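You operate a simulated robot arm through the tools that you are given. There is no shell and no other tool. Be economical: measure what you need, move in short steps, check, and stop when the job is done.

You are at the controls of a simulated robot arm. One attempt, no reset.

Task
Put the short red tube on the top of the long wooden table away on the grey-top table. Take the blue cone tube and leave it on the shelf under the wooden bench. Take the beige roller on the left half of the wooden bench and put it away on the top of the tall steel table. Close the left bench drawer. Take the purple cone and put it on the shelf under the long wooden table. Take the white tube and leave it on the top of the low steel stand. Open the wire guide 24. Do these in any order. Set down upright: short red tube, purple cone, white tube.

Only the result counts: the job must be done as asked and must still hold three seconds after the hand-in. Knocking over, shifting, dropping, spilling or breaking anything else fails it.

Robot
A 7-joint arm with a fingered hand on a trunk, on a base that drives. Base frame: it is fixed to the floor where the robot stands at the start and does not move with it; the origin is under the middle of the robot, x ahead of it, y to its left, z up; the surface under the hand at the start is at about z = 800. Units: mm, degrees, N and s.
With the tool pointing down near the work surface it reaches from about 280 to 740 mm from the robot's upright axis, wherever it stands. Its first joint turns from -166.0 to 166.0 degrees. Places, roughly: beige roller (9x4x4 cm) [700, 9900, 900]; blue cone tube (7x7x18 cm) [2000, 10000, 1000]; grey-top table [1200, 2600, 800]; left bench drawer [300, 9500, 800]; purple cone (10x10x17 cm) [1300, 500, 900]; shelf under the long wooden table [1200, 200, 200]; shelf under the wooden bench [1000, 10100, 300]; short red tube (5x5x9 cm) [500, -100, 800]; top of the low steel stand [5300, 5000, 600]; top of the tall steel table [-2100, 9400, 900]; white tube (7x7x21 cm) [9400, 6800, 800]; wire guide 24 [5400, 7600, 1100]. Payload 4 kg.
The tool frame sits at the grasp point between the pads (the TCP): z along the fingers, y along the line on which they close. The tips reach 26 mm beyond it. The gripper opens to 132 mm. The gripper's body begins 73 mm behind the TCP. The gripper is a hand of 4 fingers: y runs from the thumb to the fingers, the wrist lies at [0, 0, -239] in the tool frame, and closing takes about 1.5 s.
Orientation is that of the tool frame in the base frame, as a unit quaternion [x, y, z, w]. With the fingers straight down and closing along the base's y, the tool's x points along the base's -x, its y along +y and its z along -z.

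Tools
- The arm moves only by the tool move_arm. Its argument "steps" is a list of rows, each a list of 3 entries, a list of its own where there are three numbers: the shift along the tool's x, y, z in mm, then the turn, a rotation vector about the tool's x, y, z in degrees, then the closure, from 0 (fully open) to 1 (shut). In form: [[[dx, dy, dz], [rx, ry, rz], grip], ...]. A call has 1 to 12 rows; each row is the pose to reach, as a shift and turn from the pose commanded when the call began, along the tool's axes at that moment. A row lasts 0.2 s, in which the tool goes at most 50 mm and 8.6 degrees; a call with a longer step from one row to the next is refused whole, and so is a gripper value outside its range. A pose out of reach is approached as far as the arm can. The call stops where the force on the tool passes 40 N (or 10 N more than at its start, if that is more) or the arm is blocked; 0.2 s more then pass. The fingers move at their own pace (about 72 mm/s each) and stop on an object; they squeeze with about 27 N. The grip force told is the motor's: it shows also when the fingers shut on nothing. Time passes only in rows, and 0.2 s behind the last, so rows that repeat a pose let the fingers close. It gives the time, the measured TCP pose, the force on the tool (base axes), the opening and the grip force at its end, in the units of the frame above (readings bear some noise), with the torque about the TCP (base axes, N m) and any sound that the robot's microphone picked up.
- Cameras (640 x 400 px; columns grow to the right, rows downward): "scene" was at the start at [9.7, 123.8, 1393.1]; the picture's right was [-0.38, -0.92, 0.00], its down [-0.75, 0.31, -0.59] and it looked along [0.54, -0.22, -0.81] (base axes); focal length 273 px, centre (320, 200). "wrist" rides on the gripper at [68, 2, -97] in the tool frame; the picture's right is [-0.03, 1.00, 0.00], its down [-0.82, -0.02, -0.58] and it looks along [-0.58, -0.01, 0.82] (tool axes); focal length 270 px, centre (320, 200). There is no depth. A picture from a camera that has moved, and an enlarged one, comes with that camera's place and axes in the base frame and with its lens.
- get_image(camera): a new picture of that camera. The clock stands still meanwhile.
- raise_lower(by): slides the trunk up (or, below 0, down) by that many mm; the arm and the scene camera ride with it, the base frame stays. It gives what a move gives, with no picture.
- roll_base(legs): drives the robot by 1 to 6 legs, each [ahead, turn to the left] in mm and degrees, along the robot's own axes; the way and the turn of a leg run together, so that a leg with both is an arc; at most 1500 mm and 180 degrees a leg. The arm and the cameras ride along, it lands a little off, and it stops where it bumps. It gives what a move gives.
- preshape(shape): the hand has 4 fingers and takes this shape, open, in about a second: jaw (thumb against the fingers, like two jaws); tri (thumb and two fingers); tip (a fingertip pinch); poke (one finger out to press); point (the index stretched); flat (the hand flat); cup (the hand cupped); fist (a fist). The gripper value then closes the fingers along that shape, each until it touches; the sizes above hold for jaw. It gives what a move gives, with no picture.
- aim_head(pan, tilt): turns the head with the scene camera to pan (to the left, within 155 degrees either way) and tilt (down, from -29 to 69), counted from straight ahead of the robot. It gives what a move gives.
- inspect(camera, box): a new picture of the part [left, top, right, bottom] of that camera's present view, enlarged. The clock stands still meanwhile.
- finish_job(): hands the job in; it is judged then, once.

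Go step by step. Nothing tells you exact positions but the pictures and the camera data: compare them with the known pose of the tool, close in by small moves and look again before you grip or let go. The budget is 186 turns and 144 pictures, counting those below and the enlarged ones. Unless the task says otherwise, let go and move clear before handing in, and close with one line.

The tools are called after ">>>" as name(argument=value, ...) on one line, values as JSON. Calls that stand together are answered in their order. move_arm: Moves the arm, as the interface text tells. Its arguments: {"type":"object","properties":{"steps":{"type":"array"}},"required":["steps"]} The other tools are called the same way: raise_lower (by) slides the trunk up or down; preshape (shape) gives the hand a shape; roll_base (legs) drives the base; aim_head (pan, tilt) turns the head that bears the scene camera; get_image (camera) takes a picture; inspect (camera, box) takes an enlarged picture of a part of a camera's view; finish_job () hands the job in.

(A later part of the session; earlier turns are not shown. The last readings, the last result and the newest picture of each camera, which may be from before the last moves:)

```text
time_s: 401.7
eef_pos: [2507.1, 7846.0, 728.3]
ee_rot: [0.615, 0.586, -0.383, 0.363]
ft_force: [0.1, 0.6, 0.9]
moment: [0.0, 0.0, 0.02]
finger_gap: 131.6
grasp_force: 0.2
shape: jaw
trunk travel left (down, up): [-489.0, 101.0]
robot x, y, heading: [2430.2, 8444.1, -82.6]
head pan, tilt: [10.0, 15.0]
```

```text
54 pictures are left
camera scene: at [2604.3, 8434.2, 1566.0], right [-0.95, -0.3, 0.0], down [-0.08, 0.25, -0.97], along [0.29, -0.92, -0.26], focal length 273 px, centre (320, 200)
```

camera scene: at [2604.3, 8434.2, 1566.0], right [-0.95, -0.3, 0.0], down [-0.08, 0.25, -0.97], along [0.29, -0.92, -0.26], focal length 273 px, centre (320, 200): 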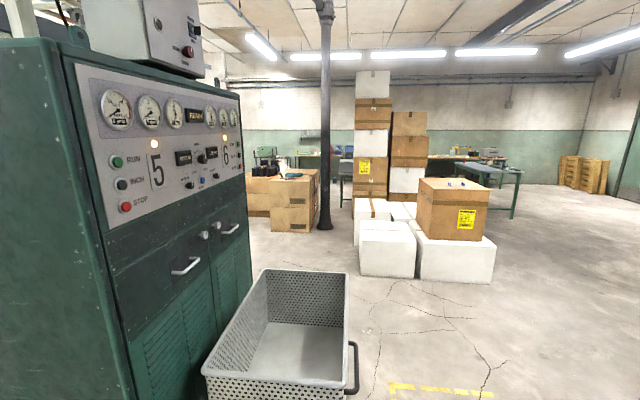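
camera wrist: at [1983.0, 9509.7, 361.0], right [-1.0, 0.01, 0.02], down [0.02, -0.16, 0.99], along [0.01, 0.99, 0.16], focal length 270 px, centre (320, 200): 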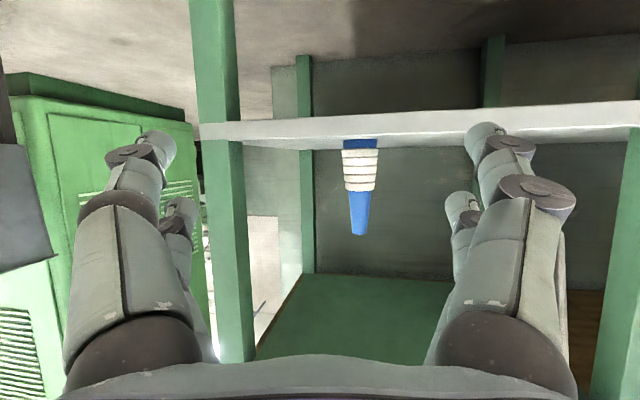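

The way past the tub is open along x ≈ 2300. I'll drive south and then look east along the machine's south side.

>>> roll_base(legs=[[0, -13], [1050, 0], [1050, 0], [0, 102]])

>>> aim_head(pan=10, tilt=12)

>>> get_image(camera="scene")

```text
time_s: 417.8
eef_pos: [2793.1, 6393.2, 728.1]
ee_rot: [0.041, 0.848, -0.027, 0.527]
ft_force: [0.1, 0.5, 0.6]
moment: [0.02, -0.03, 0.02]
finger_gap: 131.6
grasp_force: 0.0
shape: jaw
trunk travel left (down, up): [-489.0, 101.0]
robot x, y, heading: [2185.4, 6348.5, 4.6]
head pan, tilt: [10.0, 15.0]
```

```text
time_s: 418.4
eef_pos: [2792.7, 6393.2, 728.8]
ee_rot: [0.041, 0.848, -0.027, 0.527]
ft_force: [-0.6, 0.1, 1.2]
moment: [0.01, 0.0, -0.03]
finger_gap: 132.1
grasp_force: 0.1
shape: jaw
trunk travel left (down, up): [-489.0, 101.0]
robot x, y, heading: [2186.8, 6347.5, 4.6]
head pan, tilt: [10.0, 12.0]
```

```text
53 pictures are left
camera scene: at [2209.9, 6514.4, 1570.9], right [0.25, -0.97, 0.0], down [-0.2, -0.05, -0.98], along [0.95, 0.25, -0.21], focal length 273 px, centre (320, 200)
```

scene: 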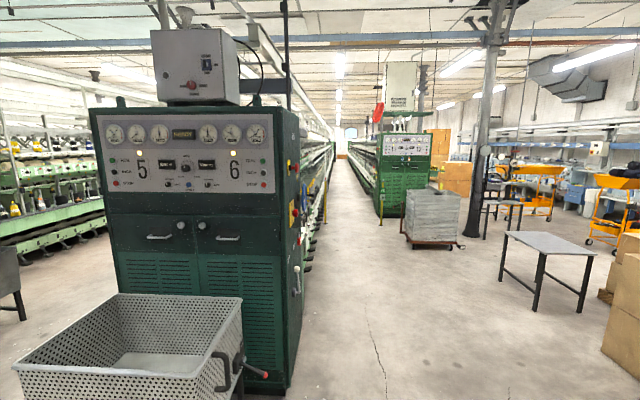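

The south aisle is open, and the low steel stand is at about [5150, 5060]. I'll drive along the machine toward guide 24.

>>> roll_base(legs=[[0, 4.5], [1400, 0], [1400, 0]])

>>> aim_head(pan=75, tilt=20)

>>> get_image(camera="scene")

```text
time_s: 432.4
eef_pos: [5542.9, 6911.5, 727.4]
ee_rot: [0.003, 0.849, -0.003, 0.528]
ft_force: [0.2, -0.5, -0.4]
moment: [0.03, 0.01, 0.0]
finger_gap: 131.7
grasp_force: 0.0
shape: jaw
trunk travel left (down, up): [-489.0, 101.0]
robot x, y, heading: [4946.1, 6811.9, 9.8]
head pan, tilt: [10.0, 12.0]
```

```text
time_s: 433.8
eef_pos: [5543.0, 6910.3, 728.3]
ee_rot: [0.004, 0.85, -0.003, 0.527]
ft_force: [0.1, 0.3, 0.7]
moment: [0.0, -0.02, 0.02]
finger_gap: 131.8
grasp_force: 0.0
shape: jaw
trunk travel left (down, up): [-489.0, 101.0]
robot x, y, heading: [4946.2, 6810.5, 9.7]
head pan, tilt: [75.0, 20.0]
```

```text
52 pictures are left
camera scene: at [4872.9, 7043.1, 1557.9], right [1.0, -0.1, 0.0], down [-0.03, -0.34, -0.94], along [0.09, 0.94, -0.34], focal length 273 px, centre (320, 200)
```

scene: 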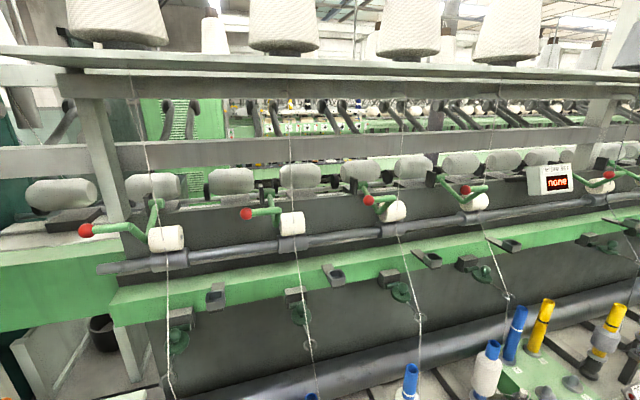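

>>> inspect(camera="scene", box=[400, 160, 640, 320])

>>> inspect(camera="scene", box=[360, 225, 520, 330])

```text
2.50 times, centred on (520, 240) of scene
camera zoom: at [4872.9, 7043.1, 1557.9], right [1.0, -0.1, 0.0], down [-0.03, -0.34, -0.94], along [0.09, 0.94, -0.34], focal length 682 px, centre (-180, 100)
```

zoom: 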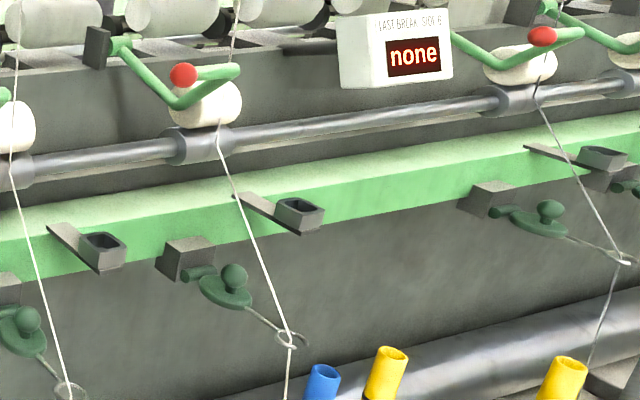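

```text
3.81 times, centred on (440, 278) of scene
camera zoom: at [4872.9, 7043.1, 1557.9], right [1.0, -0.1, 0.0], down [-0.03, -0.34, -0.94], along [0.09, 0.94, -0.34], focal length 1040 px, centre (-137, -95)
```

zoom: 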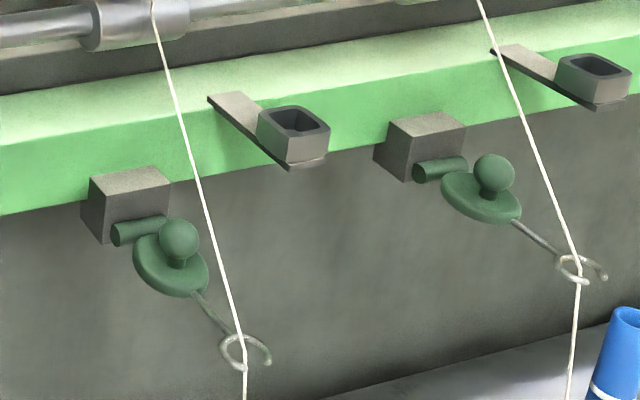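

The green hinged guide at about [5385, 7625, 1130] matches guide 24. The flap sticks out toward the aisle with a ring at its end. I'll raise the hand, drive in front of it and look for its number.

>>> raise_lower(by=100)

>>> move_arm(steps=[[[-34, 0, -17], [0, 0, 0], 0], [[-68, 0, -34], [0, 0, 0], 0], [[-102, 0, -51], [0, 0, 0], 0], [[-134, 0, -67], [0, 0, 0], 0]])

>>> roll_base(legs=[[0, -6.8], [590, 0], [0, 98]])

>>> aim_head(pan=-10, tilt=35)

>>> get_image(camera="scene")

```text
time_s: 435.1
eef_pos: [5543.2, 6910.9, 827.5]
ee_rot: [0.004, 0.85, -0.003, 0.527]
ft_force: [0.6, -0.1, 0.2]
moment: [0.03, 0.03, 0.02]
finger_gap: 132.2
grasp_force: 0.0
shape: jaw
trunk travel left (down, up): [-589.0, 1.0]
robot x, y, heading: [4946.1, 6811.6, 9.7]
head pan, tilt: [75.0, 20.0]
```

```text
time_s: 436.1
eef_pos: [5540.9, 6911.4, 977.9]
ee_rot: [0.003, 0.85, -0.004, 0.527]
ft_force: [-0.5, 0.0, 0.5]
moment: [0.01, -0.01, 0.02]
finger_gap: 132.0
grasp_force: 0.1
shape: jaw
trunk travel left (down, up): [-589.0, 1.0]
robot x, y, heading: [4944.0, 6807.2, 9.5]
head pan, tilt: [75.0, 20.0]
```

```text
time_s: 444.7
eef_pos: [5414.3, 7431.2, 979.8]
ee_rot: [0.606, -0.595, -0.376, -0.37]
ft_force: [-0.8, 0.1, 0.2]
moment: [-0.01, 0.02, 0.0]
finger_gap: 131.9
grasp_force: 0.1
shape: jaw
trunk travel left (down, up): [-589.0, 1.0]
robot x, y, heading: [5531.3, 6836.9, 100.9]
head pan, tilt: [75.0, 20.0]
```

```text
time_s: 446.2
eef_pos: [5414.9, 7431.0, 979.0]
ee_rot: [0.606, -0.595, -0.376, -0.371]
ft_force: [-0.7, 0.1, -0.6]
moment: [0.01, -0.02, 0.0]
finger_gap: 132.0
grasp_force: 0.1
shape: jaw
trunk travel left (down, up): [-589.0, 1.0]
robot x, y, heading: [5529.5, 6836.2, 100.7]
head pan, tilt: [-10.0, 35.0]
```

```text
49 pictures are left
camera scene: at [5392.3, 6837.3, 1634.0], right [1.0, 0.02, 0.0], down [0.01, -0.57, -0.82], along [-0.02, 0.82, -0.57], focal length 273 px, centre (320, 200)
```

scene: 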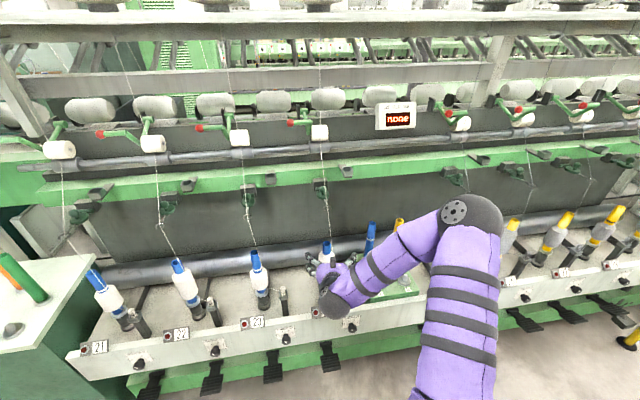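

>>> inspect(camera="scene", box=[60, 150, 360, 370])

>>> inspect(camera="scene", box=[270, 120, 400, 220])

```text
1.82 times, centred on (210, 260) of scene
camera zoom: at [5392.3, 6837.3, 1634.0], right [1.0, 0.02, 0.0], down [0.01, -0.57, -0.82], along [-0.02, 0.82, -0.57], focal length 496 px, centre (520, 91)
```

zoom: 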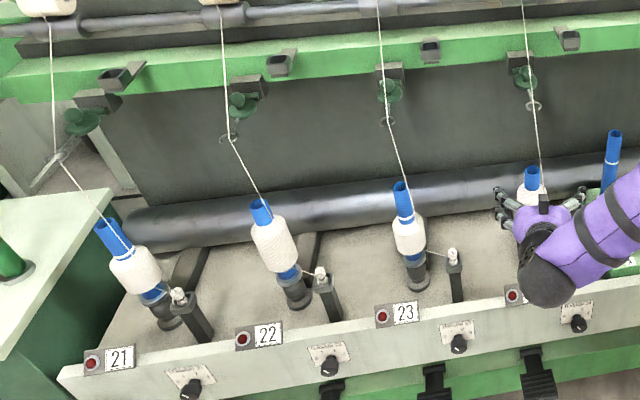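

```text
4.00 times, centred on (335, 170) of scene
camera zoom: at [5392.3, 6837.3, 1634.0], right [1.0, 0.02, 0.0], down [0.01, -0.57, -0.82], along [-0.02, 0.82, -0.57], focal length 1092 px, centre (260, 320)
```

zoom: 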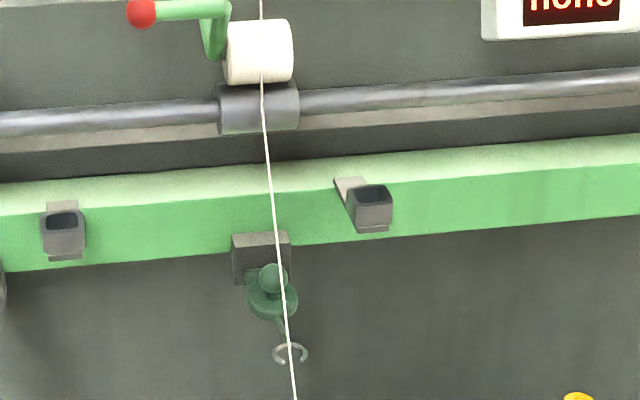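

Labels confirm station 24. Its guide has the hinge at about [5378, 7675, 1115] and the ring at [5399, 7561, 1098]. I'll level the closed hand below the flap height, then move forward.

>>> move_arm(steps=[[[-20, 10, -10], [0, 0, 0], 1], [[-40, 20, -20], [0, -6, 0], 1], [[-59, 35, -30], [0, -13, 0], 1], [[-59, 35, -30], [0, -20, 0], 1], [[-59, 35, -30], [0, -26, 0], 1], [[-59, 35, -30], [0, -26, 0], 1], [[-59, 35, -30], [0, -26, 0], 1], [[-59, 35, -30], [0, -26, 0], 1]])

>>> get_image(camera="wrist")

```text
time_s: 448.1
eef_pos: [5380.0, 7428.7, 1044.0]
ee_rot: [0.505, -0.497, -0.502, -0.496]
ft_force: [0.1, -0.3, 0.8]
moment: [-0.01, 0.0, -0.04]
finger_gap: 0.3
grasp_force: 27.0
shape: jaw
trunk travel left (down, up): [-589.0, 1.0]
robot x, y, heading: [5530.6, 6836.6, 101.1]
head pan, tilt: [-10.0, 35.0]
```

```text
46 pictures are left
camera wrist: at [5380.1, 7332.9, 977.2], right [-1.0, -0.01, 0.02], down [0.03, -0.57, 0.82], along [0.0, 0.82, 0.57], focal length 270 px, centre (320, 200)
```

wrist: 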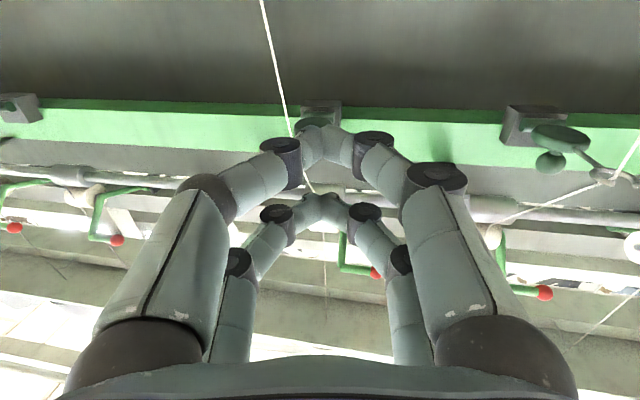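

The hand is level and aligned. I'll shift right to compensate for the heading and drive 165 mm forward under the flap.

>>> move_arm(steps=[[[0, -31, 0], [0, 0, 0], 1]])

>>> roll_base(legs=[[160, 0]])

>>> get_image(camera="wrist")

>>> inspect(camera="scene", box=[220, 80, 480, 280])

```text
time_s: 448.4
eef_pos: [5411.4, 7430.8, 1044.2]
ee_rot: [0.506, -0.497, -0.502, -0.495]
ft_force: [0.7, 0.0, 0.8]
moment: [0.0, 0.02, -0.03]
finger_gap: 0.0
grasp_force: 26.2
shape: jaw
trunk travel left (down, up): [-589.0, 1.0]
robot x, y, heading: [5531.5, 6839.2, 100.9]
head pan, tilt: [-10.0, 35.0]
```

```text
time_s: 449.9
eef_pos: [5381.3, 7587.3, 1044.7]
ee_rot: [0.506, -0.497, -0.502, -0.495]
ft_force: [-0.3, -0.5, 0.1]
moment: [0.03, 0.0, 0.02]
finger_gap: 0.0
grasp_force: 27.3
shape: jaw
trunk travel left (down, up): [-589.0, 1.0]
robot x, y, heading: [5500.5, 6993.4, 101.4]
head pan, tilt: [-10.0, 35.0]
```

```text
45 pictures are left
camera wrist: at [5380.1, 7490.7, 977.1], right [-1.0, -0.02, 0.02], down [0.03, -0.57, 0.82], along [0.0, 0.82, 0.57], focal length 270 px, centre (320, 200)
```

wrist: 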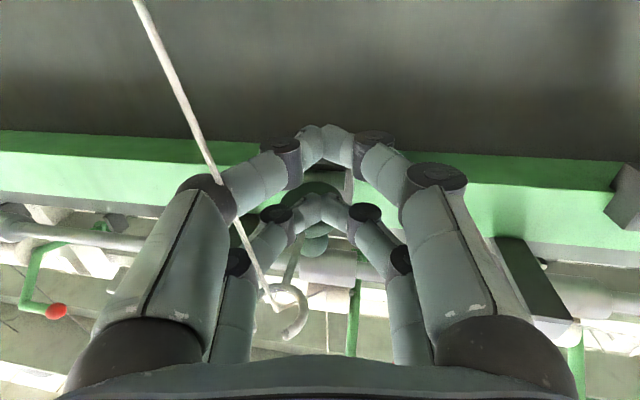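

```text
2.00 times, centred on (350, 180) of scene
camera zoom: at [5361.5, 6994.4, 1633.9], right [1.0, 0.02, 0.0], down [0.01, -0.57, -0.82], along [-0.02, 0.82, -0.57], focal length 546 px, centre (260, 240)
```

zoom: 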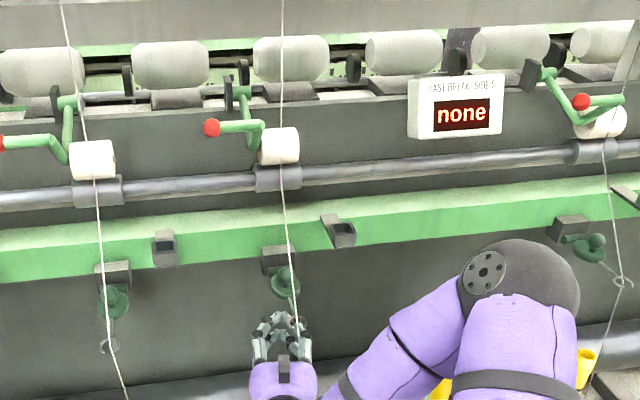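

The hand is just under the flap. I'll lift and push the flap up and back along an arc.

>>> move_arm(steps=[[[-15, 0, 10], [0, 0, 0], 1], [[-30, 0, 14], [0, 0, 0], 1], [[-45, 0, 18], [0, 0, 0], 1], [[-60, 0, 24], [0, 0, 0], 1], [[-80, 0, 30], [0, 0, 0], 1], [[-100, 0, 38], [0, 0, 0], 1], [[-115, 0, 48], [0, 0, 0], 1]])

>>> get_image(camera="wrist")

>>> inspect(camera="scene", box=[270, 130, 430, 250])

```text
time_s: 451.5
eef_pos: [5373.3, 7627.1, 1149.4]
ee_rot: [0.514, -0.499, -0.499, -0.487]
ft_force: [-0.7, -14.4, -3.4]
moment: [-0.08, -0.11, 0.0]
finger_gap: 0.2
grasp_force: 27.0
shape: jaw
trunk travel left (down, up): [-589.0, 1.0]
robot x, y, heading: [5502.3, 6989.7, 101.2]
head pan, tilt: [-10.0, 35.0]
stopped in row 7: the force on the tool passed its limit at 49 N (the readings are from after the stop); the commanded pose is now the measured one
```

```text
43 pictures are left
camera wrist: at [5376.2, 7529.2, 1085.3], right [-1.0, -0.03, 0.02], down [0.03, -0.55, 0.83], along [-0.01, 0.83, 0.55], focal length 270 px, centre (320, 200)
```

wrist: 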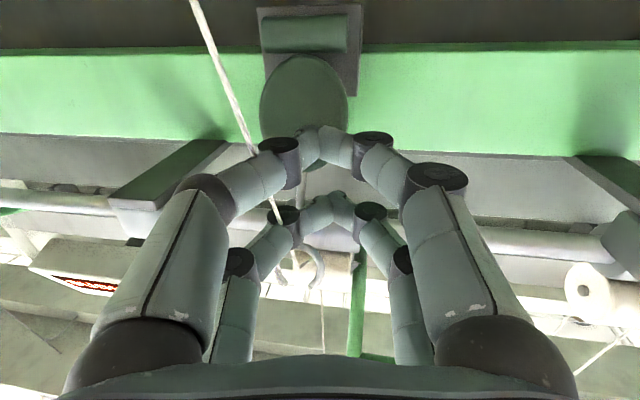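

```text
3.33 times, centred on (350, 190) of scene
camera zoom: at [5361.8, 6991.1, 1634.2], right [1.0, 0.02, 0.0], down [0.01, -0.57, -0.82], along [-0.02, 0.82, -0.57], focal length 910 px, centre (220, 233)
```

zoom: 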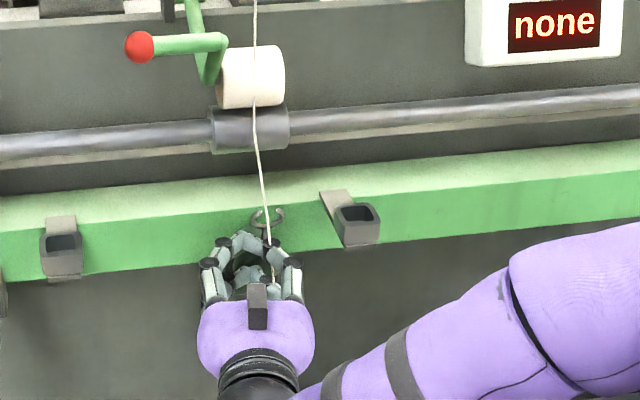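

The flap is up and has hit its stop. I'll withdraw straight back and see whether it stays.

>>> move_arm(steps=[[[0, 0, -30], [0, 0, 0], 1], [[0, 0, -60], [0, 0, 0], 1], [[0, 0, -90], [0, 0, 0], 1], [[0, 0, -90], [0, 0, 0], 1], [[0, 0, -90], [0, 0, 0], 1]])

>>> get_image(camera="wrist")

>>> inspect(camera="scene", box=[270, 130, 430, 250])

```text
time_s: 452.7
eef_pos: [5375.2, 7544.7, 1151.2]
ee_rot: [0.513, -0.5, -0.498, -0.488]
ft_force: [0.3, -0.1, 0.0]
moment: [-0.03, -0.02, 0.01]
finger_gap: 0.1
grasp_force: 26.7
shape: jaw
out of reach, approached as far as the arm can: row 3, 4, 5
trunk travel left (down, up): [-589.0, 1.0]
robot x, y, heading: [5501.1, 6995.3, 101.4]
head pan, tilt: [-10.0, 35.0]
```

```text
41 pictures are left
camera wrist: at [5376.5, 7447.1, 1087.3], right [-1.0, -0.02, 0.02], down [0.03, -0.55, 0.83], along [-0.01, 0.83, 0.56], focal length 270 px, centre (320, 200)
```

wrist: 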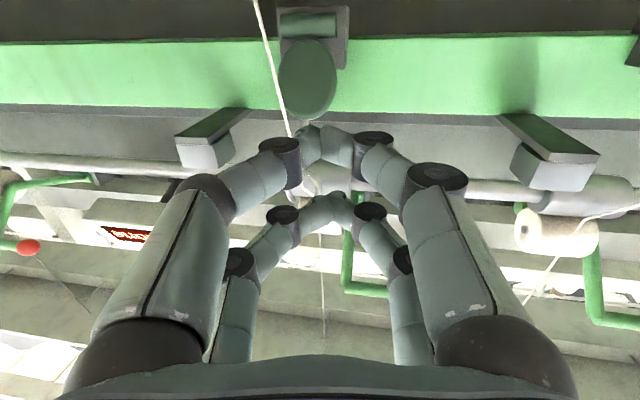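

```text
3.33 times, centred on (350, 190) of scene
camera zoom: at [5361.8, 6993.5, 1634.0], right [1.0, 0.02, 0.0], down [0.01, -0.57, -0.82], along [-0.02, 0.82, -0.57], focal length 910 px, centre (220, 233)
```

zoom: 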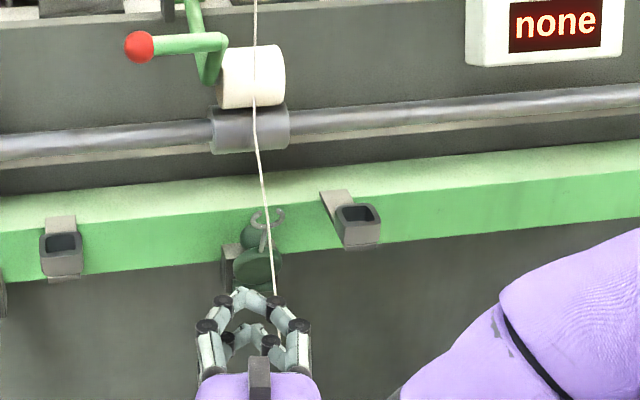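

The guide stays up and open. I'll back away and drive east along the aisle to the white tube.

>>> roll_base(legs=[[-250, 0], [0, -90], [1500, 0], [1400, 0]])

>>> aim_head(pan=-25, tilt=15)

>>> get_image(camera="scene")

```text
time_s: 472.5
eef_pos: [8964.8, 7521.4, 1152.2]
ee_rot: [-0.014, 0.717, 0.012, 0.697]
ft_force: [1.0, 0.5, -0.5]
moment: [0.02, 0.0, -0.02]
finger_gap: 0.0
grasp_force: 27.0
shape: jaw
trunk travel left (down, up): [-589.0, 1.0]
robot x, y, heading: [8417.5, 7390.3, 11.6]
head pan, tilt: [-10.0, 35.0]
```

```text
time_s: 473.3
eef_pos: [8964.1, 7521.7, 1152.8]
ee_rot: [-0.015, 0.717, 0.013, 0.697]
ft_force: [-0.3, -0.7, 0.2]
moment: [0.01, -0.03, 0.01]
finger_gap: 0.0
grasp_force: 26.9
shape: jaw
trunk travel left (down, up): [-589.0, 1.0]
robot x, y, heading: [8412.1, 7387.7, 11.8]
head pan, tilt: [-25.0, 15.0]
```

```text
39 pictures are left
camera scene: at [8419.1, 7504.9, 1665.9], right [-0.23, -0.97, 0.0], down [-0.25, 0.06, -0.97], along [0.94, -0.22, -0.26], focal length 273 px, centre (320, 200)
```

scene: 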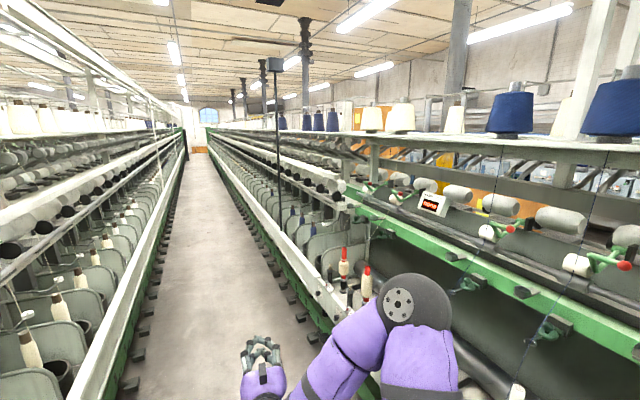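

The white tube should be behind my arm in this view. I'll drive on a bit and look sideways.

>>> roll_base(legs=[[900, 0]])

>>> aim_head(pan=-115, tilt=30)

>>> get_image(camera="scene")

```text
time_s: 478.0
eef_pos: [9838.6, 7707.5, 1150.8]
ee_rot: [-0.015, 0.716, 0.013, 0.697]
ft_force: [0.5, 0.2, -0.8]
moment: [-0.01, 0.01, -0.01]
finger_gap: 0.0
grasp_force: 27.6
shape: jaw
trunk travel left (down, up): [-589.0, 1.0]
robot x, y, heading: [9289.1, 7575.0, 12.0]
head pan, tilt: [-25.0, 15.0]
```

```text
time_s: 479.7
eef_pos: [9837.9, 7707.7, 1150.9]
ee_rot: [-0.015, 0.717, 0.013, 0.697]
ft_force: [-0.2, 0.1, 0.8]
moment: [-0.05, -0.02, -0.03]
finger_gap: 0.0
grasp_force: 27.1
shape: jaw
trunk travel left (down, up): [-589.0, 1.0]
robot x, y, heading: [9288.3, 7573.4, 12.0]
head pan, tilt: [-115.0, 30.0]
```

```text
38 pictures are left
camera scene: at [9180.8, 7621.8, 1641.8], right [-0.97, 0.23, 0.0], down [0.11, 0.49, -0.87], along [-0.2, -0.84, -0.5], focal length 273 px, centre (320, 200)
```

scene: 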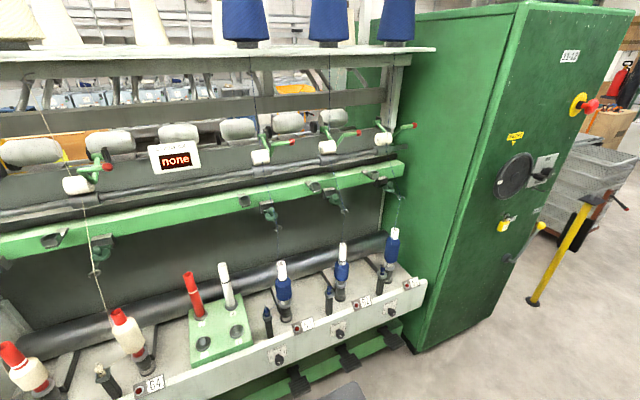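

>>> inspect(camera="scene", box=[150, 230, 310, 370])

```text
2.86 times, centred on (230, 300) of scene
camera zoom: at [9180.8, 7621.8, 1641.8], right [-0.97, 0.23, 0.0], down [0.11, 0.49, -0.87], along [-0.2, -0.84, -0.5], focal length 780 px, centre (577, -86)
```

zoom: 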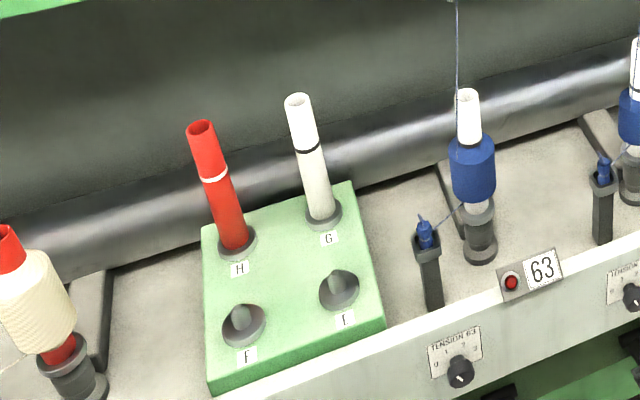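

The white tube stands on peg G at about [9350, 6840], spanning z ≈ 735–955, with a red tube 120 mm beside it. I'll turn to face it, lower the trunk and align the hand horizontally.

>>> roll_base(legs=[[0, -91]])

>>> move_arm(steps=[[[0, -32, 0], [0, 0, 0], 0.5], [[0, -64, 0], [0, 0, 0], 0.35], [[0, -96, 0], [0, 0, 0], 0.3], [[0, -96, 0], [0, 0, 0], 0.3], [[0, -96, 0], [0, 0, 0], 0.3], [[0, -96, 0], [0, 0, 0], 0.3]])

>>> get_image(camera="wrist")

>>> aim_head(pan=0, tilt=35)

>>> get_image(camera="scene")

```text
time_s: 484.4
eef_pos: [9403.4, 7021.3, 1150.4]
ee_rot: [0.505, 0.508, -0.493, 0.493]
ft_force: [0.1, -0.2, -0.2]
moment: [0.03, -0.02, 0.02]
finger_gap: 0.2
grasp_force: 26.4
shape: jaw
trunk travel left (down, up): [-589.0, 1.0]
robot x, y, heading: [9289.8, 7572.3, -80.1]
head pan, tilt: [-115.0, 30.0]
```

```text
time_s: 485.8
eef_pos: [9308.2, 7001.2, 1155.0]
ee_rot: [0.505, 0.509, -0.492, 0.494]
ft_force: [-1.1, 0.3, 0.1]
moment: [0.01, -0.03, 0.0]
finger_gap: 92.1
grasp_force: 0.1
shape: jaw
out of reach, approached as far as the arm can: row 1, 2, 3, 4, 5, 6
trunk travel left (down, up): [-589.0, 1.0]
robot x, y, heading: [9286.6, 7572.8, -79.8]
head pan, tilt: [-115.0, 30.0]
```

```text
36 pictures are left
camera wrist: at [9309.5, 7100.9, 1090.0], right [1.0, 0.0, 0.02], down [-0.02, 0.56, 0.83], along [-0.01, -0.83, 0.56], focal length 270 px, centre (320, 200)
```

wrist: 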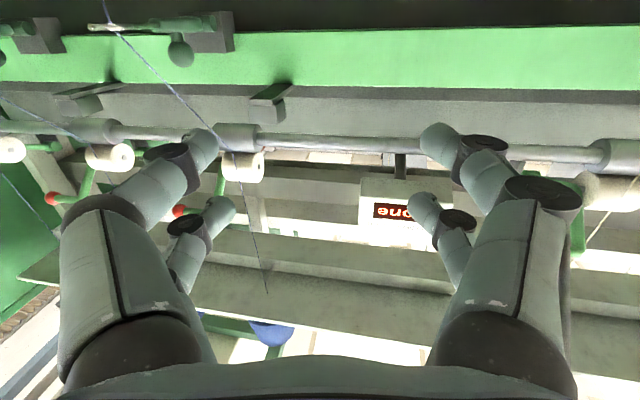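

```text
time_s: 487.7
eef_pos: [9308.2, 7002.3, 1153.9]
ee_rot: [0.505, 0.509, -0.492, 0.494]
ft_force: [-0.9, 0.2, 0.8]
moment: [-0.02, 0.0, -0.03]
finger_gap: 91.9
grasp_force: 0.1
shape: jaw
trunk travel left (down, up): [-589.0, 1.0]
robot x, y, heading: [9285.0, 7572.7, -80.1]
head pan, tilt: [0.0, 35.0]
```

```text
35 pictures are left
camera scene: at [9446.9, 7571.3, 1634.0], right [-0.99, -0.17, 0.0], down [-0.1, 0.57, -0.82], along [0.14, -0.81, -0.57], focal length 273 px, centre (320, 200)
```

scene: 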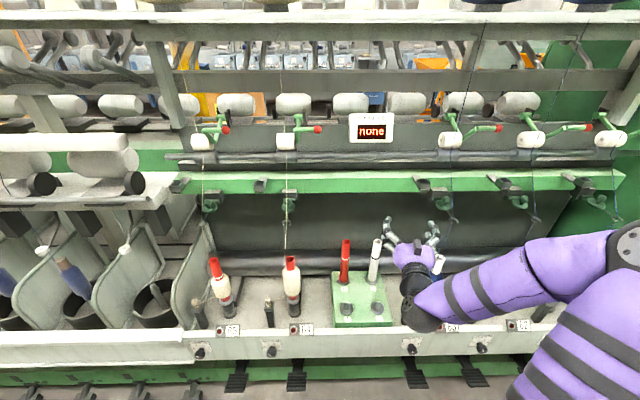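

The pegs lean back about 15°, and the tube's axis runs from [9352, 6827, 729] to [9361, 6779, 908]. I'll pitch the hand 14° down to stay square to it, lower the trunk and drive part-way in.

>>> raise_lower(by=-300)

>>> move_arm(steps=[[[0, 8, 0], [0, 7, 0], 0.3], [[0, 15, 0], [0, 13.5, 0], 0.3]])

>>> roll_base(legs=[[70, 0]])

>>> get_image(camera="wrist")

```text
time_s: 490.7
eef_pos: [9307.9, 7002.0, 854.7]
ee_rot: [0.504, 0.51, -0.492, 0.494]
ft_force: [0.2, -0.3, -0.4]
moment: [0.0, -0.01, 0.02]
finger_gap: 92.1
grasp_force: 0.0
shape: jaw
trunk travel left (down, up): [-289.0, 301.0]
robot x, y, heading: [9292.5, 7572.4, -79.8]
head pan, tilt: [0.0, 35.0]
```

```text
time_s: 491.3
eef_pos: [9323.1, 7000.3, 854.6]
ee_rot: [0.56, 0.563, -0.429, 0.43]
ft_force: [-0.9, 0.3, -0.3]
moment: [0.03, -0.04, -0.01]
finger_gap: 92.0
grasp_force: 0.1
shape: jaw
trunk travel left (down, up): [-289.0, 301.0]
robot x, y, heading: [9288.1, 7575.0, -80.1]
head pan, tilt: [0.0, 35.0]
```

```text
time_s: 492.3
eef_pos: [9334.1, 6932.3, 855.1]
ee_rot: [0.559, 0.563, -0.43, 0.431]
ft_force: [1.0, 0.3, 1.4]
moment: [0.03, 0.01, -0.03]
finger_gap: 91.8
grasp_force: 0.1
shape: jaw
trunk travel left (down, up): [-289.0, 301.0]
robot x, y, heading: [9305.3, 7502.0, -80.1]
head pan, tilt: [0.0, 35.0]
```

```text
34 pictures are left
camera wrist: at [9335.7, 7044.1, 815.3], right [1.0, 0.0, 0.02], down [-0.02, 0.35, 0.94], along [-0.01, -0.94, 0.35], focal length 270 px, centre (320, 200)
```

wrist: 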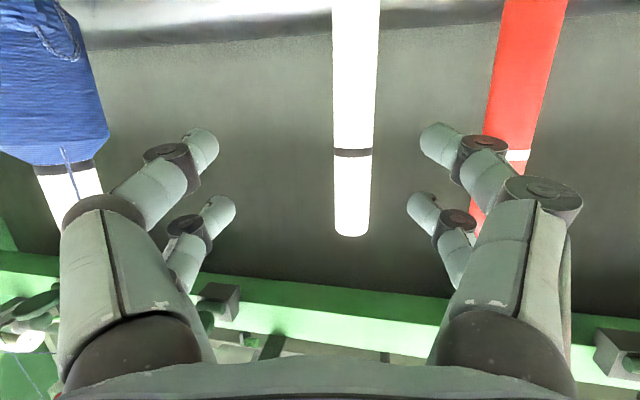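

A better triangulation puts the tube's top at [9366, 6811, 941], leaning slightly toward the aisle. I'll level the hand and drive the rest of the way.

>>> move_arm(steps=[[[0, 2, 0], [0, -7, 0], 0.3], [[0, 5, 0], [0, -14, 0], 0.3], [[0, 5, 0], [0, -19, 0], 0.3]])

>>> roll_base(legs=[[85, 0]])

>>> get_image(camera="wrist")

```text
time_s: 493.1
eef_pos: [9340.1, 6932.0, 856.1]
ee_rot: [0.481, 0.484, -0.517, 0.517]
ft_force: [-0.7, 0.1, 0.2]
moment: [0.03, -0.01, 0.01]
finger_gap: 91.9
grasp_force: 0.0
shape: jaw
trunk travel left (down, up): [-289.0, 301.0]
robot x, y, heading: [9303.3, 7506.8, -80.0]
head pan, tilt: [0.0, 35.0]
```

```text
time_s: 494.2
eef_pos: [9352.2, 6848.8, 855.3]
ee_rot: [-0.482, -0.483, 0.517, -0.516]
ft_force: [0.6, 0.6, -0.5]
moment: [-0.01, -0.01, -0.01]
finger_gap: 91.9
grasp_force: 0.0
shape: jaw
trunk travel left (down, up): [-289.0, 301.0]
robot x, y, heading: [9318.9, 7417.3, -80.4]
head pan, tilt: [0.0, 35.0]
```

```text
33 pictures are left
camera wrist: at [9353.8, 6941.2, 781.7], right [1.0, 0.0, 0.02], down [-0.02, 0.63, 0.77], along [-0.01, -0.77, 0.63], focal length 270 px, centre (320, 200)
```

wrist: 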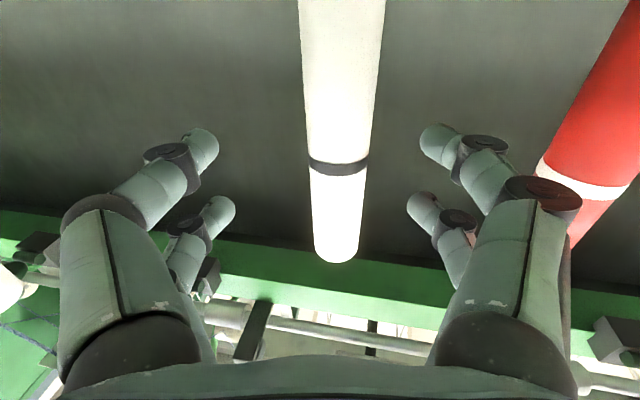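

The axis at grip height is about [9364, 6795]. I'll drive the last 45 mm and close.

>>> roll_base(legs=[[44, 0]])

>>> move_arm(steps=[[[0, 4, 0], [0, 0, 0], 0.3], [[0, 4, 0], [0, 0, 0], 1], [[0, 4, 0], [0, 0, 0], 1], [[0, 4, 0], [0, 0, 0], 1], [[0, 4, 0], [0, 0, 0], 1], [[0, 4, 0], [0, 0, 0], 1], [[0, 4, 0], [0, 0, 0], 1], [[0, 4, 0], [0, 0, 0], 1]])

>>> get_image(camera="wrist")

```text
time_s: 495.1
eef_pos: [9358.6, 6805.4, 855.8]
ee_rot: [0.481, 0.484, -0.516, 0.517]
ft_force: [0.2, -0.3, -1.2]
moment: [-0.03, 0.01, 0.0]
finger_gap: 92.0
grasp_force: 0.1
shape: jaw
trunk travel left (down, up): [-289.0, 301.0]
robot x, y, heading: [9324.0, 7376.8, -80.1]
head pan, tilt: [0.0, 35.0]
```

```text
time_s: 496.9
eef_pos: [9363.3, 6805.8, 854.9]
ee_rot: [0.481, 0.484, -0.517, 0.517]
ft_force: [-1.1, 0.2, 0.8]
moment: [-0.01, 0.08, 0.01]
finger_gap: 0.1
grasp_force: 26.8
shape: jaw
trunk travel left (down, up): [-289.0, 301.0]
robot x, y, heading: [9322.3, 7378.2, -80.3]
head pan, tilt: [0.0, 35.0]
```

```text
32 pictures are left
camera wrist: at [9365.5, 6898.6, 781.1], right [1.0, 0.0, 0.02], down [-0.02, 0.63, 0.77], along [-0.01, -0.77, 0.63], focal length 270 px, centre (320, 200)
```

wrist: 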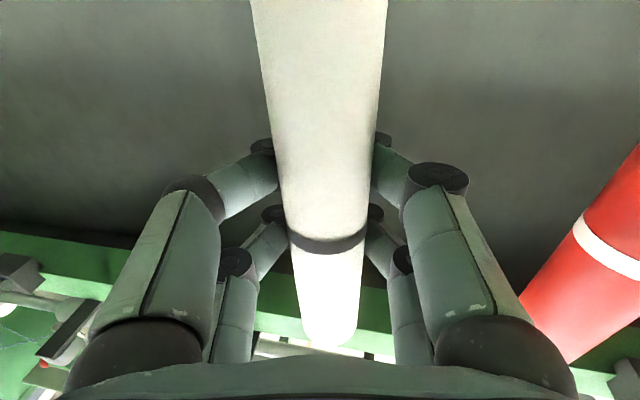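

The fingers shut behind the tube without squeezing it. I'll reopen, pull back so the pads meet the tube's middle, and close again.

>>> move_arm(steps=[[[0, 0, 0], [0, 0, 0], 0.7], [[0, 0, 0], [0, 0, 0], 0.5], [[0, 0, 0], [0, 0, 0], 0.3], [[0, 0, 0], [0, 0, 0], 0.3], [[0, 0, 0], [0, 0, 0], 0.3], [[0, 0, -10], [0, 0, 0], 0.3]])

>>> get_image(camera="wrist")

```text
time_s: 498.3
eef_pos: [9364.6, 6807.2, 854.6]
ee_rot: [-0.482, -0.484, 0.517, -0.517]
ft_force: [0.4, -0.6, -0.6]
moment: [0.02, 0.02, -0.04]
finger_gap: 91.9
grasp_force: 0.1
shape: jaw
out of reach, approached as far as the arm can: row 6
trunk travel left (down, up): [-289.0, 301.0]
robot x, y, heading: [9325.9, 7379.4, -80.1]
head pan, tilt: [0.0, 35.0]
```

```text
31 pictures are left
camera wrist: at [9367.1, 6900.6, 780.0], right [1.0, 0.0, 0.02], down [-0.02, 0.63, 0.77], along [-0.01, -0.78, 0.63], focal length 270 px, centre (320, 200)
```

wrist: 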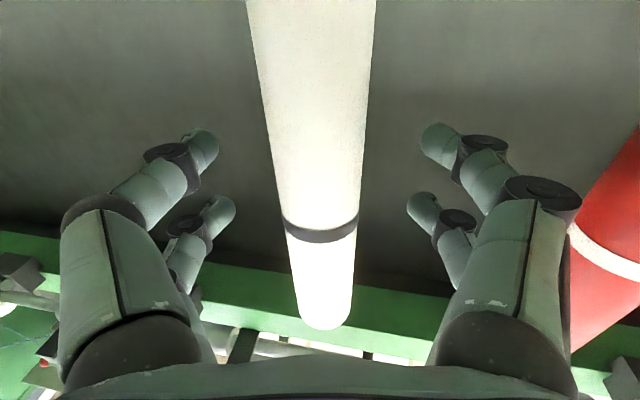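

>>> roll_base(legs=[[-14, 0]])

>>> move_arm(steps=[[[0, 3, 0], [0, 0, 0], 0.5], [[0, 3, 0], [0, 0, 0], 1], [[0, 3, 0], [0, 0, 0], 1], [[0, 3, 0], [0, 0, 0], 1], [[0, 3, 0], [0, 0, 0], 1], [[0, 3, 0], [0, 0, 0], 1], [[0, 3, 0], [0, 0, 0], 1]])

>>> get_image(camera="wrist")

```text
time_s: 499.1
eef_pos: [9362.7, 6823.0, 853.1]
ee_rot: [-0.482, -0.483, 0.517, -0.516]
ft_force: [0.1, 0.4, 0.1]
moment: [0.0, 0.0, -0.01]
finger_gap: 91.8
grasp_force: 0.1
shape: jaw
trunk travel left (down, up): [-289.0, 301.0]
robot x, y, heading: [9318.2, 7393.1, -80.7]
head pan, tilt: [0.0, 35.0]
```

```text
time_s: 500.7
eef_pos: [9366.0, 6822.5, 852.9]
ee_rot: [-0.482, -0.484, 0.517, -0.516]
ft_force: [-0.9, -1.0, 2.1]
moment: [-0.11, 0.05, 0.02]
finger_gap: 22.9
grasp_force: 27.4
shape: jaw
trunk travel left (down, up): [-289.0, 301.0]
robot x, y, heading: [9321.2, 7391.4, -80.4]
head pan, tilt: [0.0, 35.0]
```

```text
30 pictures are left
camera wrist: at [9367.6, 6914.5, 780.2], right [1.0, 0.0, 0.02], down [-0.02, 0.63, 0.77], along [-0.01, -0.77, 0.63], focal length 270 px, centre (320, 200)
```

wrist: 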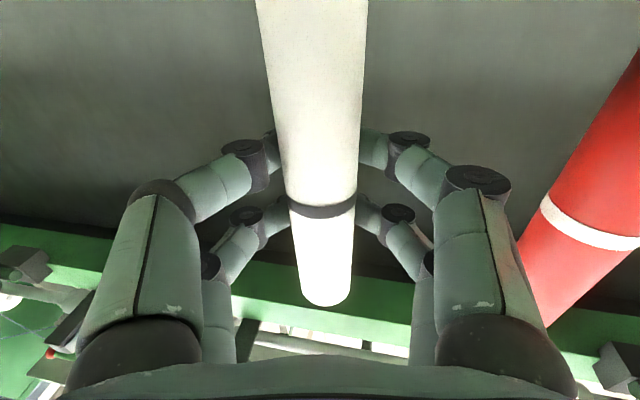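

It is properly gripped now. I'll lift.

>>> raise_lower(by=100)

>>> get_image(camera="wrist")

>>> inspect(camera="scene", box=[280, 150, 520, 350])

```text
time_s: 502.0
eef_pos: [9365.8, 6822.0, 954.3]
ee_rot: [-0.481, -0.483, 0.517, -0.517]
ft_force: [-0.1, -0.3, 0.1]
moment: [-0.02, 0.02, -0.03]
finger_gap: 23.0
grasp_force: 27.3
shape: jaw
trunk travel left (down, up): [-389.0, 201.0]
robot x, y, heading: [9323.0, 7391.3, -80.4]
head pan, tilt: [0.0, 35.0]
```

```text
29 pictures are left
camera wrist: at [9367.6, 6914.5, 879.9], right [1.0, 0.0, 0.02], down [-0.02, 0.63, 0.77], along [-0.01, -0.77, 0.63], focal length 270 px, centre (320, 200)
```

wrist: 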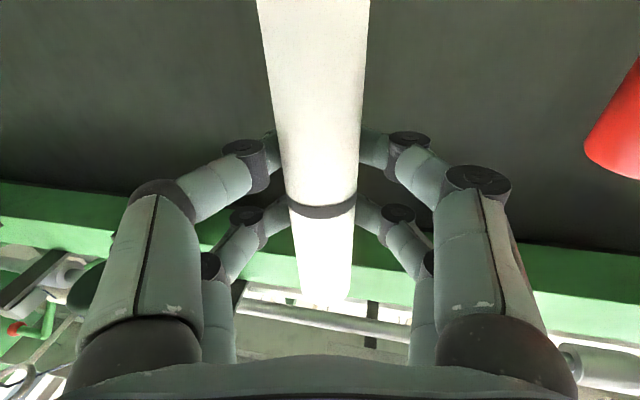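

```text
2.00 times, centred on (400, 250) of scene
camera zoom: at [9478.3, 7389.4, 1434.0], right [-0.99, -0.17, 0.0], down [-0.1, 0.57, -0.82], along [0.14, -0.81, -0.57], focal length 546 px, centre (160, 100)
```

zoom: 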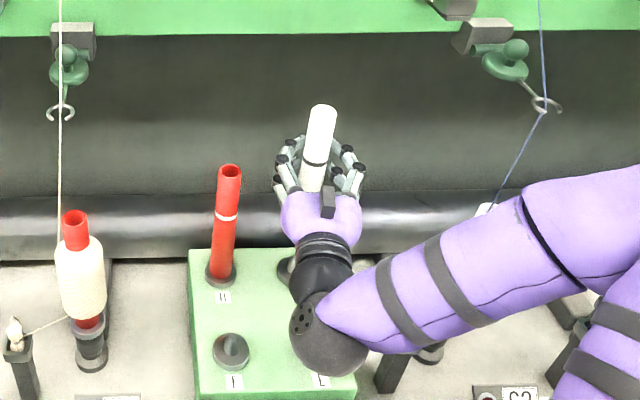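

The tube is off its peg. I'll raise it further, back into the aisle, and carry it west to the low steel stand.

>>> raise_lower(by=100)

>>> roll_base(legs=[[-250, 0], [0, -88.5], [1400, 0], [1400, 0], [1150, 0], [0, 75]])

>>> aim_head(pan=10, tilt=25)

>>> get_image(camera="scene")

```text
time_s: 503.3
eef_pos: [9365.8, 6822.0, 1053.5]
ee_rot: [-0.482, -0.483, 0.517, -0.516]
ft_force: [-0.1, 0.4, -0.5]
moment: [0.01, 0.04, -0.02]
finger_gap: 23.4
grasp_force: 26.9
shape: jaw
trunk travel left (down, up): [-489.0, 101.0]
robot x, y, heading: [9321.6, 7391.8, -80.4]
head pan, tilt: [0.0, 35.0]
```

```text
time_s: 531.5
eef_pos: [5295.5, 6350.0, 1053.6]
ee_rot: [-0.541, -0.416, 0.581, -0.444]
ft_force: [0.2, 0.3, -0.7]
moment: [0.02, -0.02, 0.0]
finger_gap: 22.9
grasp_force: 26.8
shape: jaw
trunk travel left (down, up): [-489.0, 101.0]
robot x, y, heading: [5405.4, 6913.0, -95.3]
head pan, tilt: [0.0, 35.0]
```

```text
time_s: 532.2
eef_pos: [5296.2, 6348.3, 1054.0]
ee_rot: [-0.542, -0.415, 0.581, -0.443]
ft_force: [0.2, -0.6, 0.1]
moment: [0.01, 0.04, 0.03]
finger_gap: 23.0
grasp_force: 25.9
shape: jaw
trunk travel left (down, up): [-489.0, 101.0]
robot x, y, heading: [5402.7, 6911.5, -95.4]
head pan, tilt: [10.0, 25.0]
```

```text
27 pictures are left
camera scene: at [5569.0, 6862.8, 1549.7], right [-1.0, -0.08, 0.0], down [-0.03, 0.42, -0.91], along [0.07, -0.9, -0.42], focal length 273 px, centre (320, 200)
```

scene: 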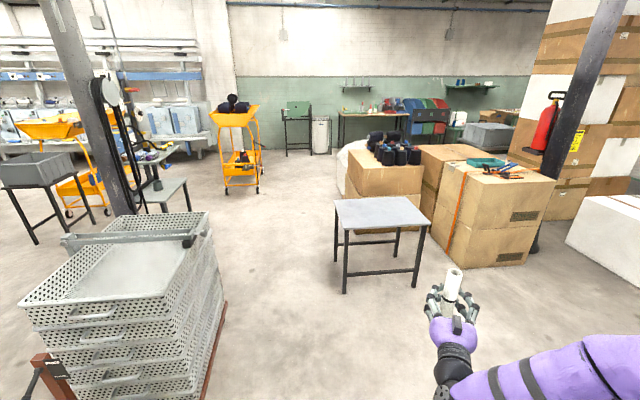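

The low stand is at about [5240, 4990], with its near edge at y ≈ 5190. I'll correct the tube's lean by pitching the hand 7° and drive to a stand-off.

>>> move_arm(steps=[[[0, 0, 0], [0, 4, 0], 1], [[0, 0, 0], [0, 7, 0], 1]])

>>> roll_base(legs=[[0, -7.2], [1163, 0], [0, 23.6]])

>>> aim_head(pan=-5, tilt=40)

>>> get_image(camera="scene")

```text
time_s: 532.8
eef_pos: [5295.8, 6348.9, 1054.0]
ee_rot: [0.576, 0.443, -0.546, 0.417]
ft_force: [-0.3, 0.5, -0.1]
moment: [0.04, 0.04, -0.02]
finger_gap: 23.1
grasp_force: 27.3
shape: jaw
trunk travel left (down, up): [-489.0, 101.0]
robot x, y, heading: [5403.0, 6911.7, -95.4]
head pan, tilt: [10.0, 25.0]
```

```text
time_s: 540.6
eef_pos: [5244.0, 5206.2, 1053.6]
ee_rot: [0.499, 0.528, -0.473, 0.499]
ft_force: [0.7, -0.1, -0.2]
moment: [0.0, -0.01, 0.02]
finger_gap: 23.1
grasp_force: 27.4
shape: jaw
trunk travel left (down, up): [-489.0, 101.0]
robot x, y, heading: [5170.6, 5774.4, -77.1]
head pan, tilt: [10.0, 25.0]
```

```text
time_s: 541.4
eef_pos: [5243.6, 5206.5, 1053.9]
ee_rot: [0.497, 0.528, -0.473, 0.5]
ft_force: [0.8, 0.8, -0.5]
moment: [-0.01, 0.01, 0.0]
finger_gap: 23.1
grasp_force: 26.8
shape: jaw
trunk travel left (down, up): [-489.0, 101.0]
robot x, y, heading: [5168.8, 5775.1, -76.7]
head pan, tilt: [-5.0, 40.0]
```

```text
26 pictures are left
camera scene: at [5317.3, 5780.5, 1526.5], right [-0.99, -0.14, 0.0], down [-0.09, 0.64, -0.77], along [0.11, -0.76, -0.64], focal length 273 px, centre (320, 200)
```

scene: 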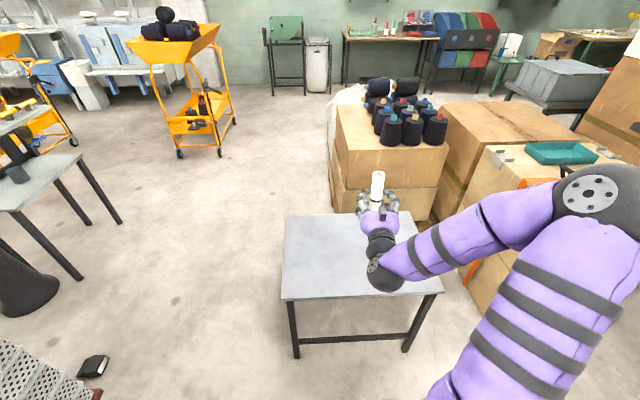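

The stand's centre is about [5288, 4996]. I'll drive 180 mm so the tube is over it, then lower most of the way.

>>> roll_base(legs=[[180, 0]])

>>> raise_lower(by=-270)

>>> get_image(camera="wrist")

>>> get_image(camera="scene")

```text
time_s: 542.9
eef_pos: [5283.7, 5030.1, 1053.6]
ee_rot: [0.497, 0.528, -0.473, 0.5]
ft_force: [-0.1, -1.1, -0.6]
moment: [0.03, 0.01, 0.0]
finger_gap: 22.8
grasp_force: 27.3
shape: jaw
trunk travel left (down, up): [-489.0, 101.0]
robot x, y, heading: [5205.0, 5594.8, -77.1]
head pan, tilt: [-5.0, 40.0]
```

```text
time_s: 545.7
eef_pos: [5283.8, 5030.5, 783.8]
ee_rot: [0.499, 0.528, -0.474, 0.499]
ft_force: [-0.4, 0.0, -0.7]
moment: [0.03, 0.01, -0.04]
finger_gap: 22.9
grasp_force: 27.0
shape: jaw
trunk travel left (down, up): [-219.0, 371.0]
robot x, y, heading: [5205.5, 5599.0, -77.0]
head pan, tilt: [-5.0, 40.0]
```

```text
25 pictures are left
camera wrist: at [5280.5, 5130.9, 721.9], right [1.0, 0.05, 0.02], down [-0.05, 0.53, 0.85], along [0.03, -0.85, 0.53], focal length 270 px, centre (320, 200)
```

wrist: 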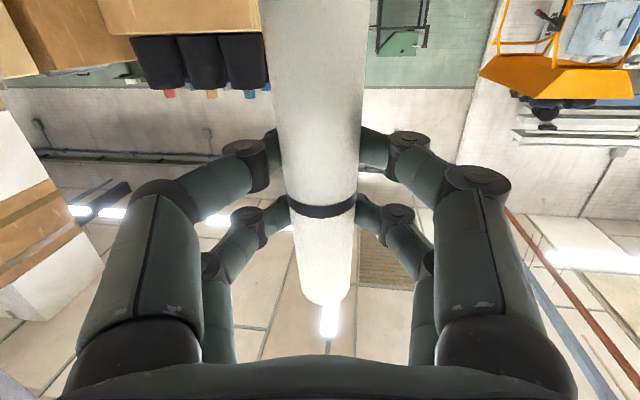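

```text
24 pictures are left
camera scene: at [5357.8, 5604.3, 1256.5], right [-0.99, -0.14, 0.0], down [-0.09, 0.64, -0.77], along [0.11, -0.76, -0.64], focal length 273 px, centre (320, 200)
```

scene: 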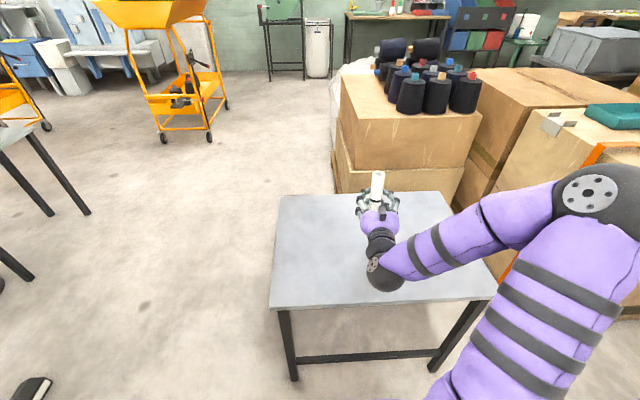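

The tube is over the middle of the stand. I'll lower in small steps until it touches.

>>> move_arm(steps=[[[20, 0, 1], [0, 0, 0], 1], [[30, 0, 2], [0, 0, 0], 1], [[36, 0, 2], [0, 0, 0], 1], [[42, 0, 2], [0, 0, 0], 1], [[48, 0, 3], [0, 0, 0], 1], [[54, 0, 3], [0, 0, 0], 1], [[60, 0, 3], [0, 0, 0], 1], [[66, 0, 4], [0, 0, 0], 1], [[72, 0, 4], [0, 0, 0], 1], [[78, 0, 4], [0, 0, 0], 1], [[84, 0, 5], [0, 0, 0], 1], [[90, 0, 5], [0, 0, 0], 1]])

>>> get_image(camera="wrist")

```text
time_s: 547.3
eef_pos: [5284.2, 5028.0, 735.1]
ee_rot: [0.491, 0.52, -0.482, 0.506]
ft_force: [-0.2, 1.5, 16.1]
moment: [-0.02, 0.02, 0.01]
finger_gap: 23.3
grasp_force: 26.9
shape: jaw
trunk travel left (down, up): [-219.0, 371.0]
robot x, y, heading: [5206.8, 5595.4, -77.0]
head pan, tilt: [-5.0, 40.0]
stopped in row 8: the force on the tool passed its limit at 45 N (the readings are from after the stop); the commanded pose is now the measured one
```

```text
23 pictures are left
camera wrist: at [5281.8, 5127.6, 669.7], right [1.0, 0.05, 0.02], down [-0.05, 0.56, 0.83], along [0.03, -0.83, 0.56], focal length 270 px, centre (320, 200)
```

wrist: 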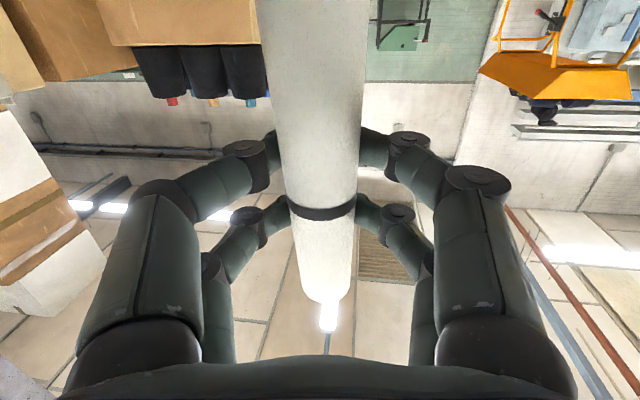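

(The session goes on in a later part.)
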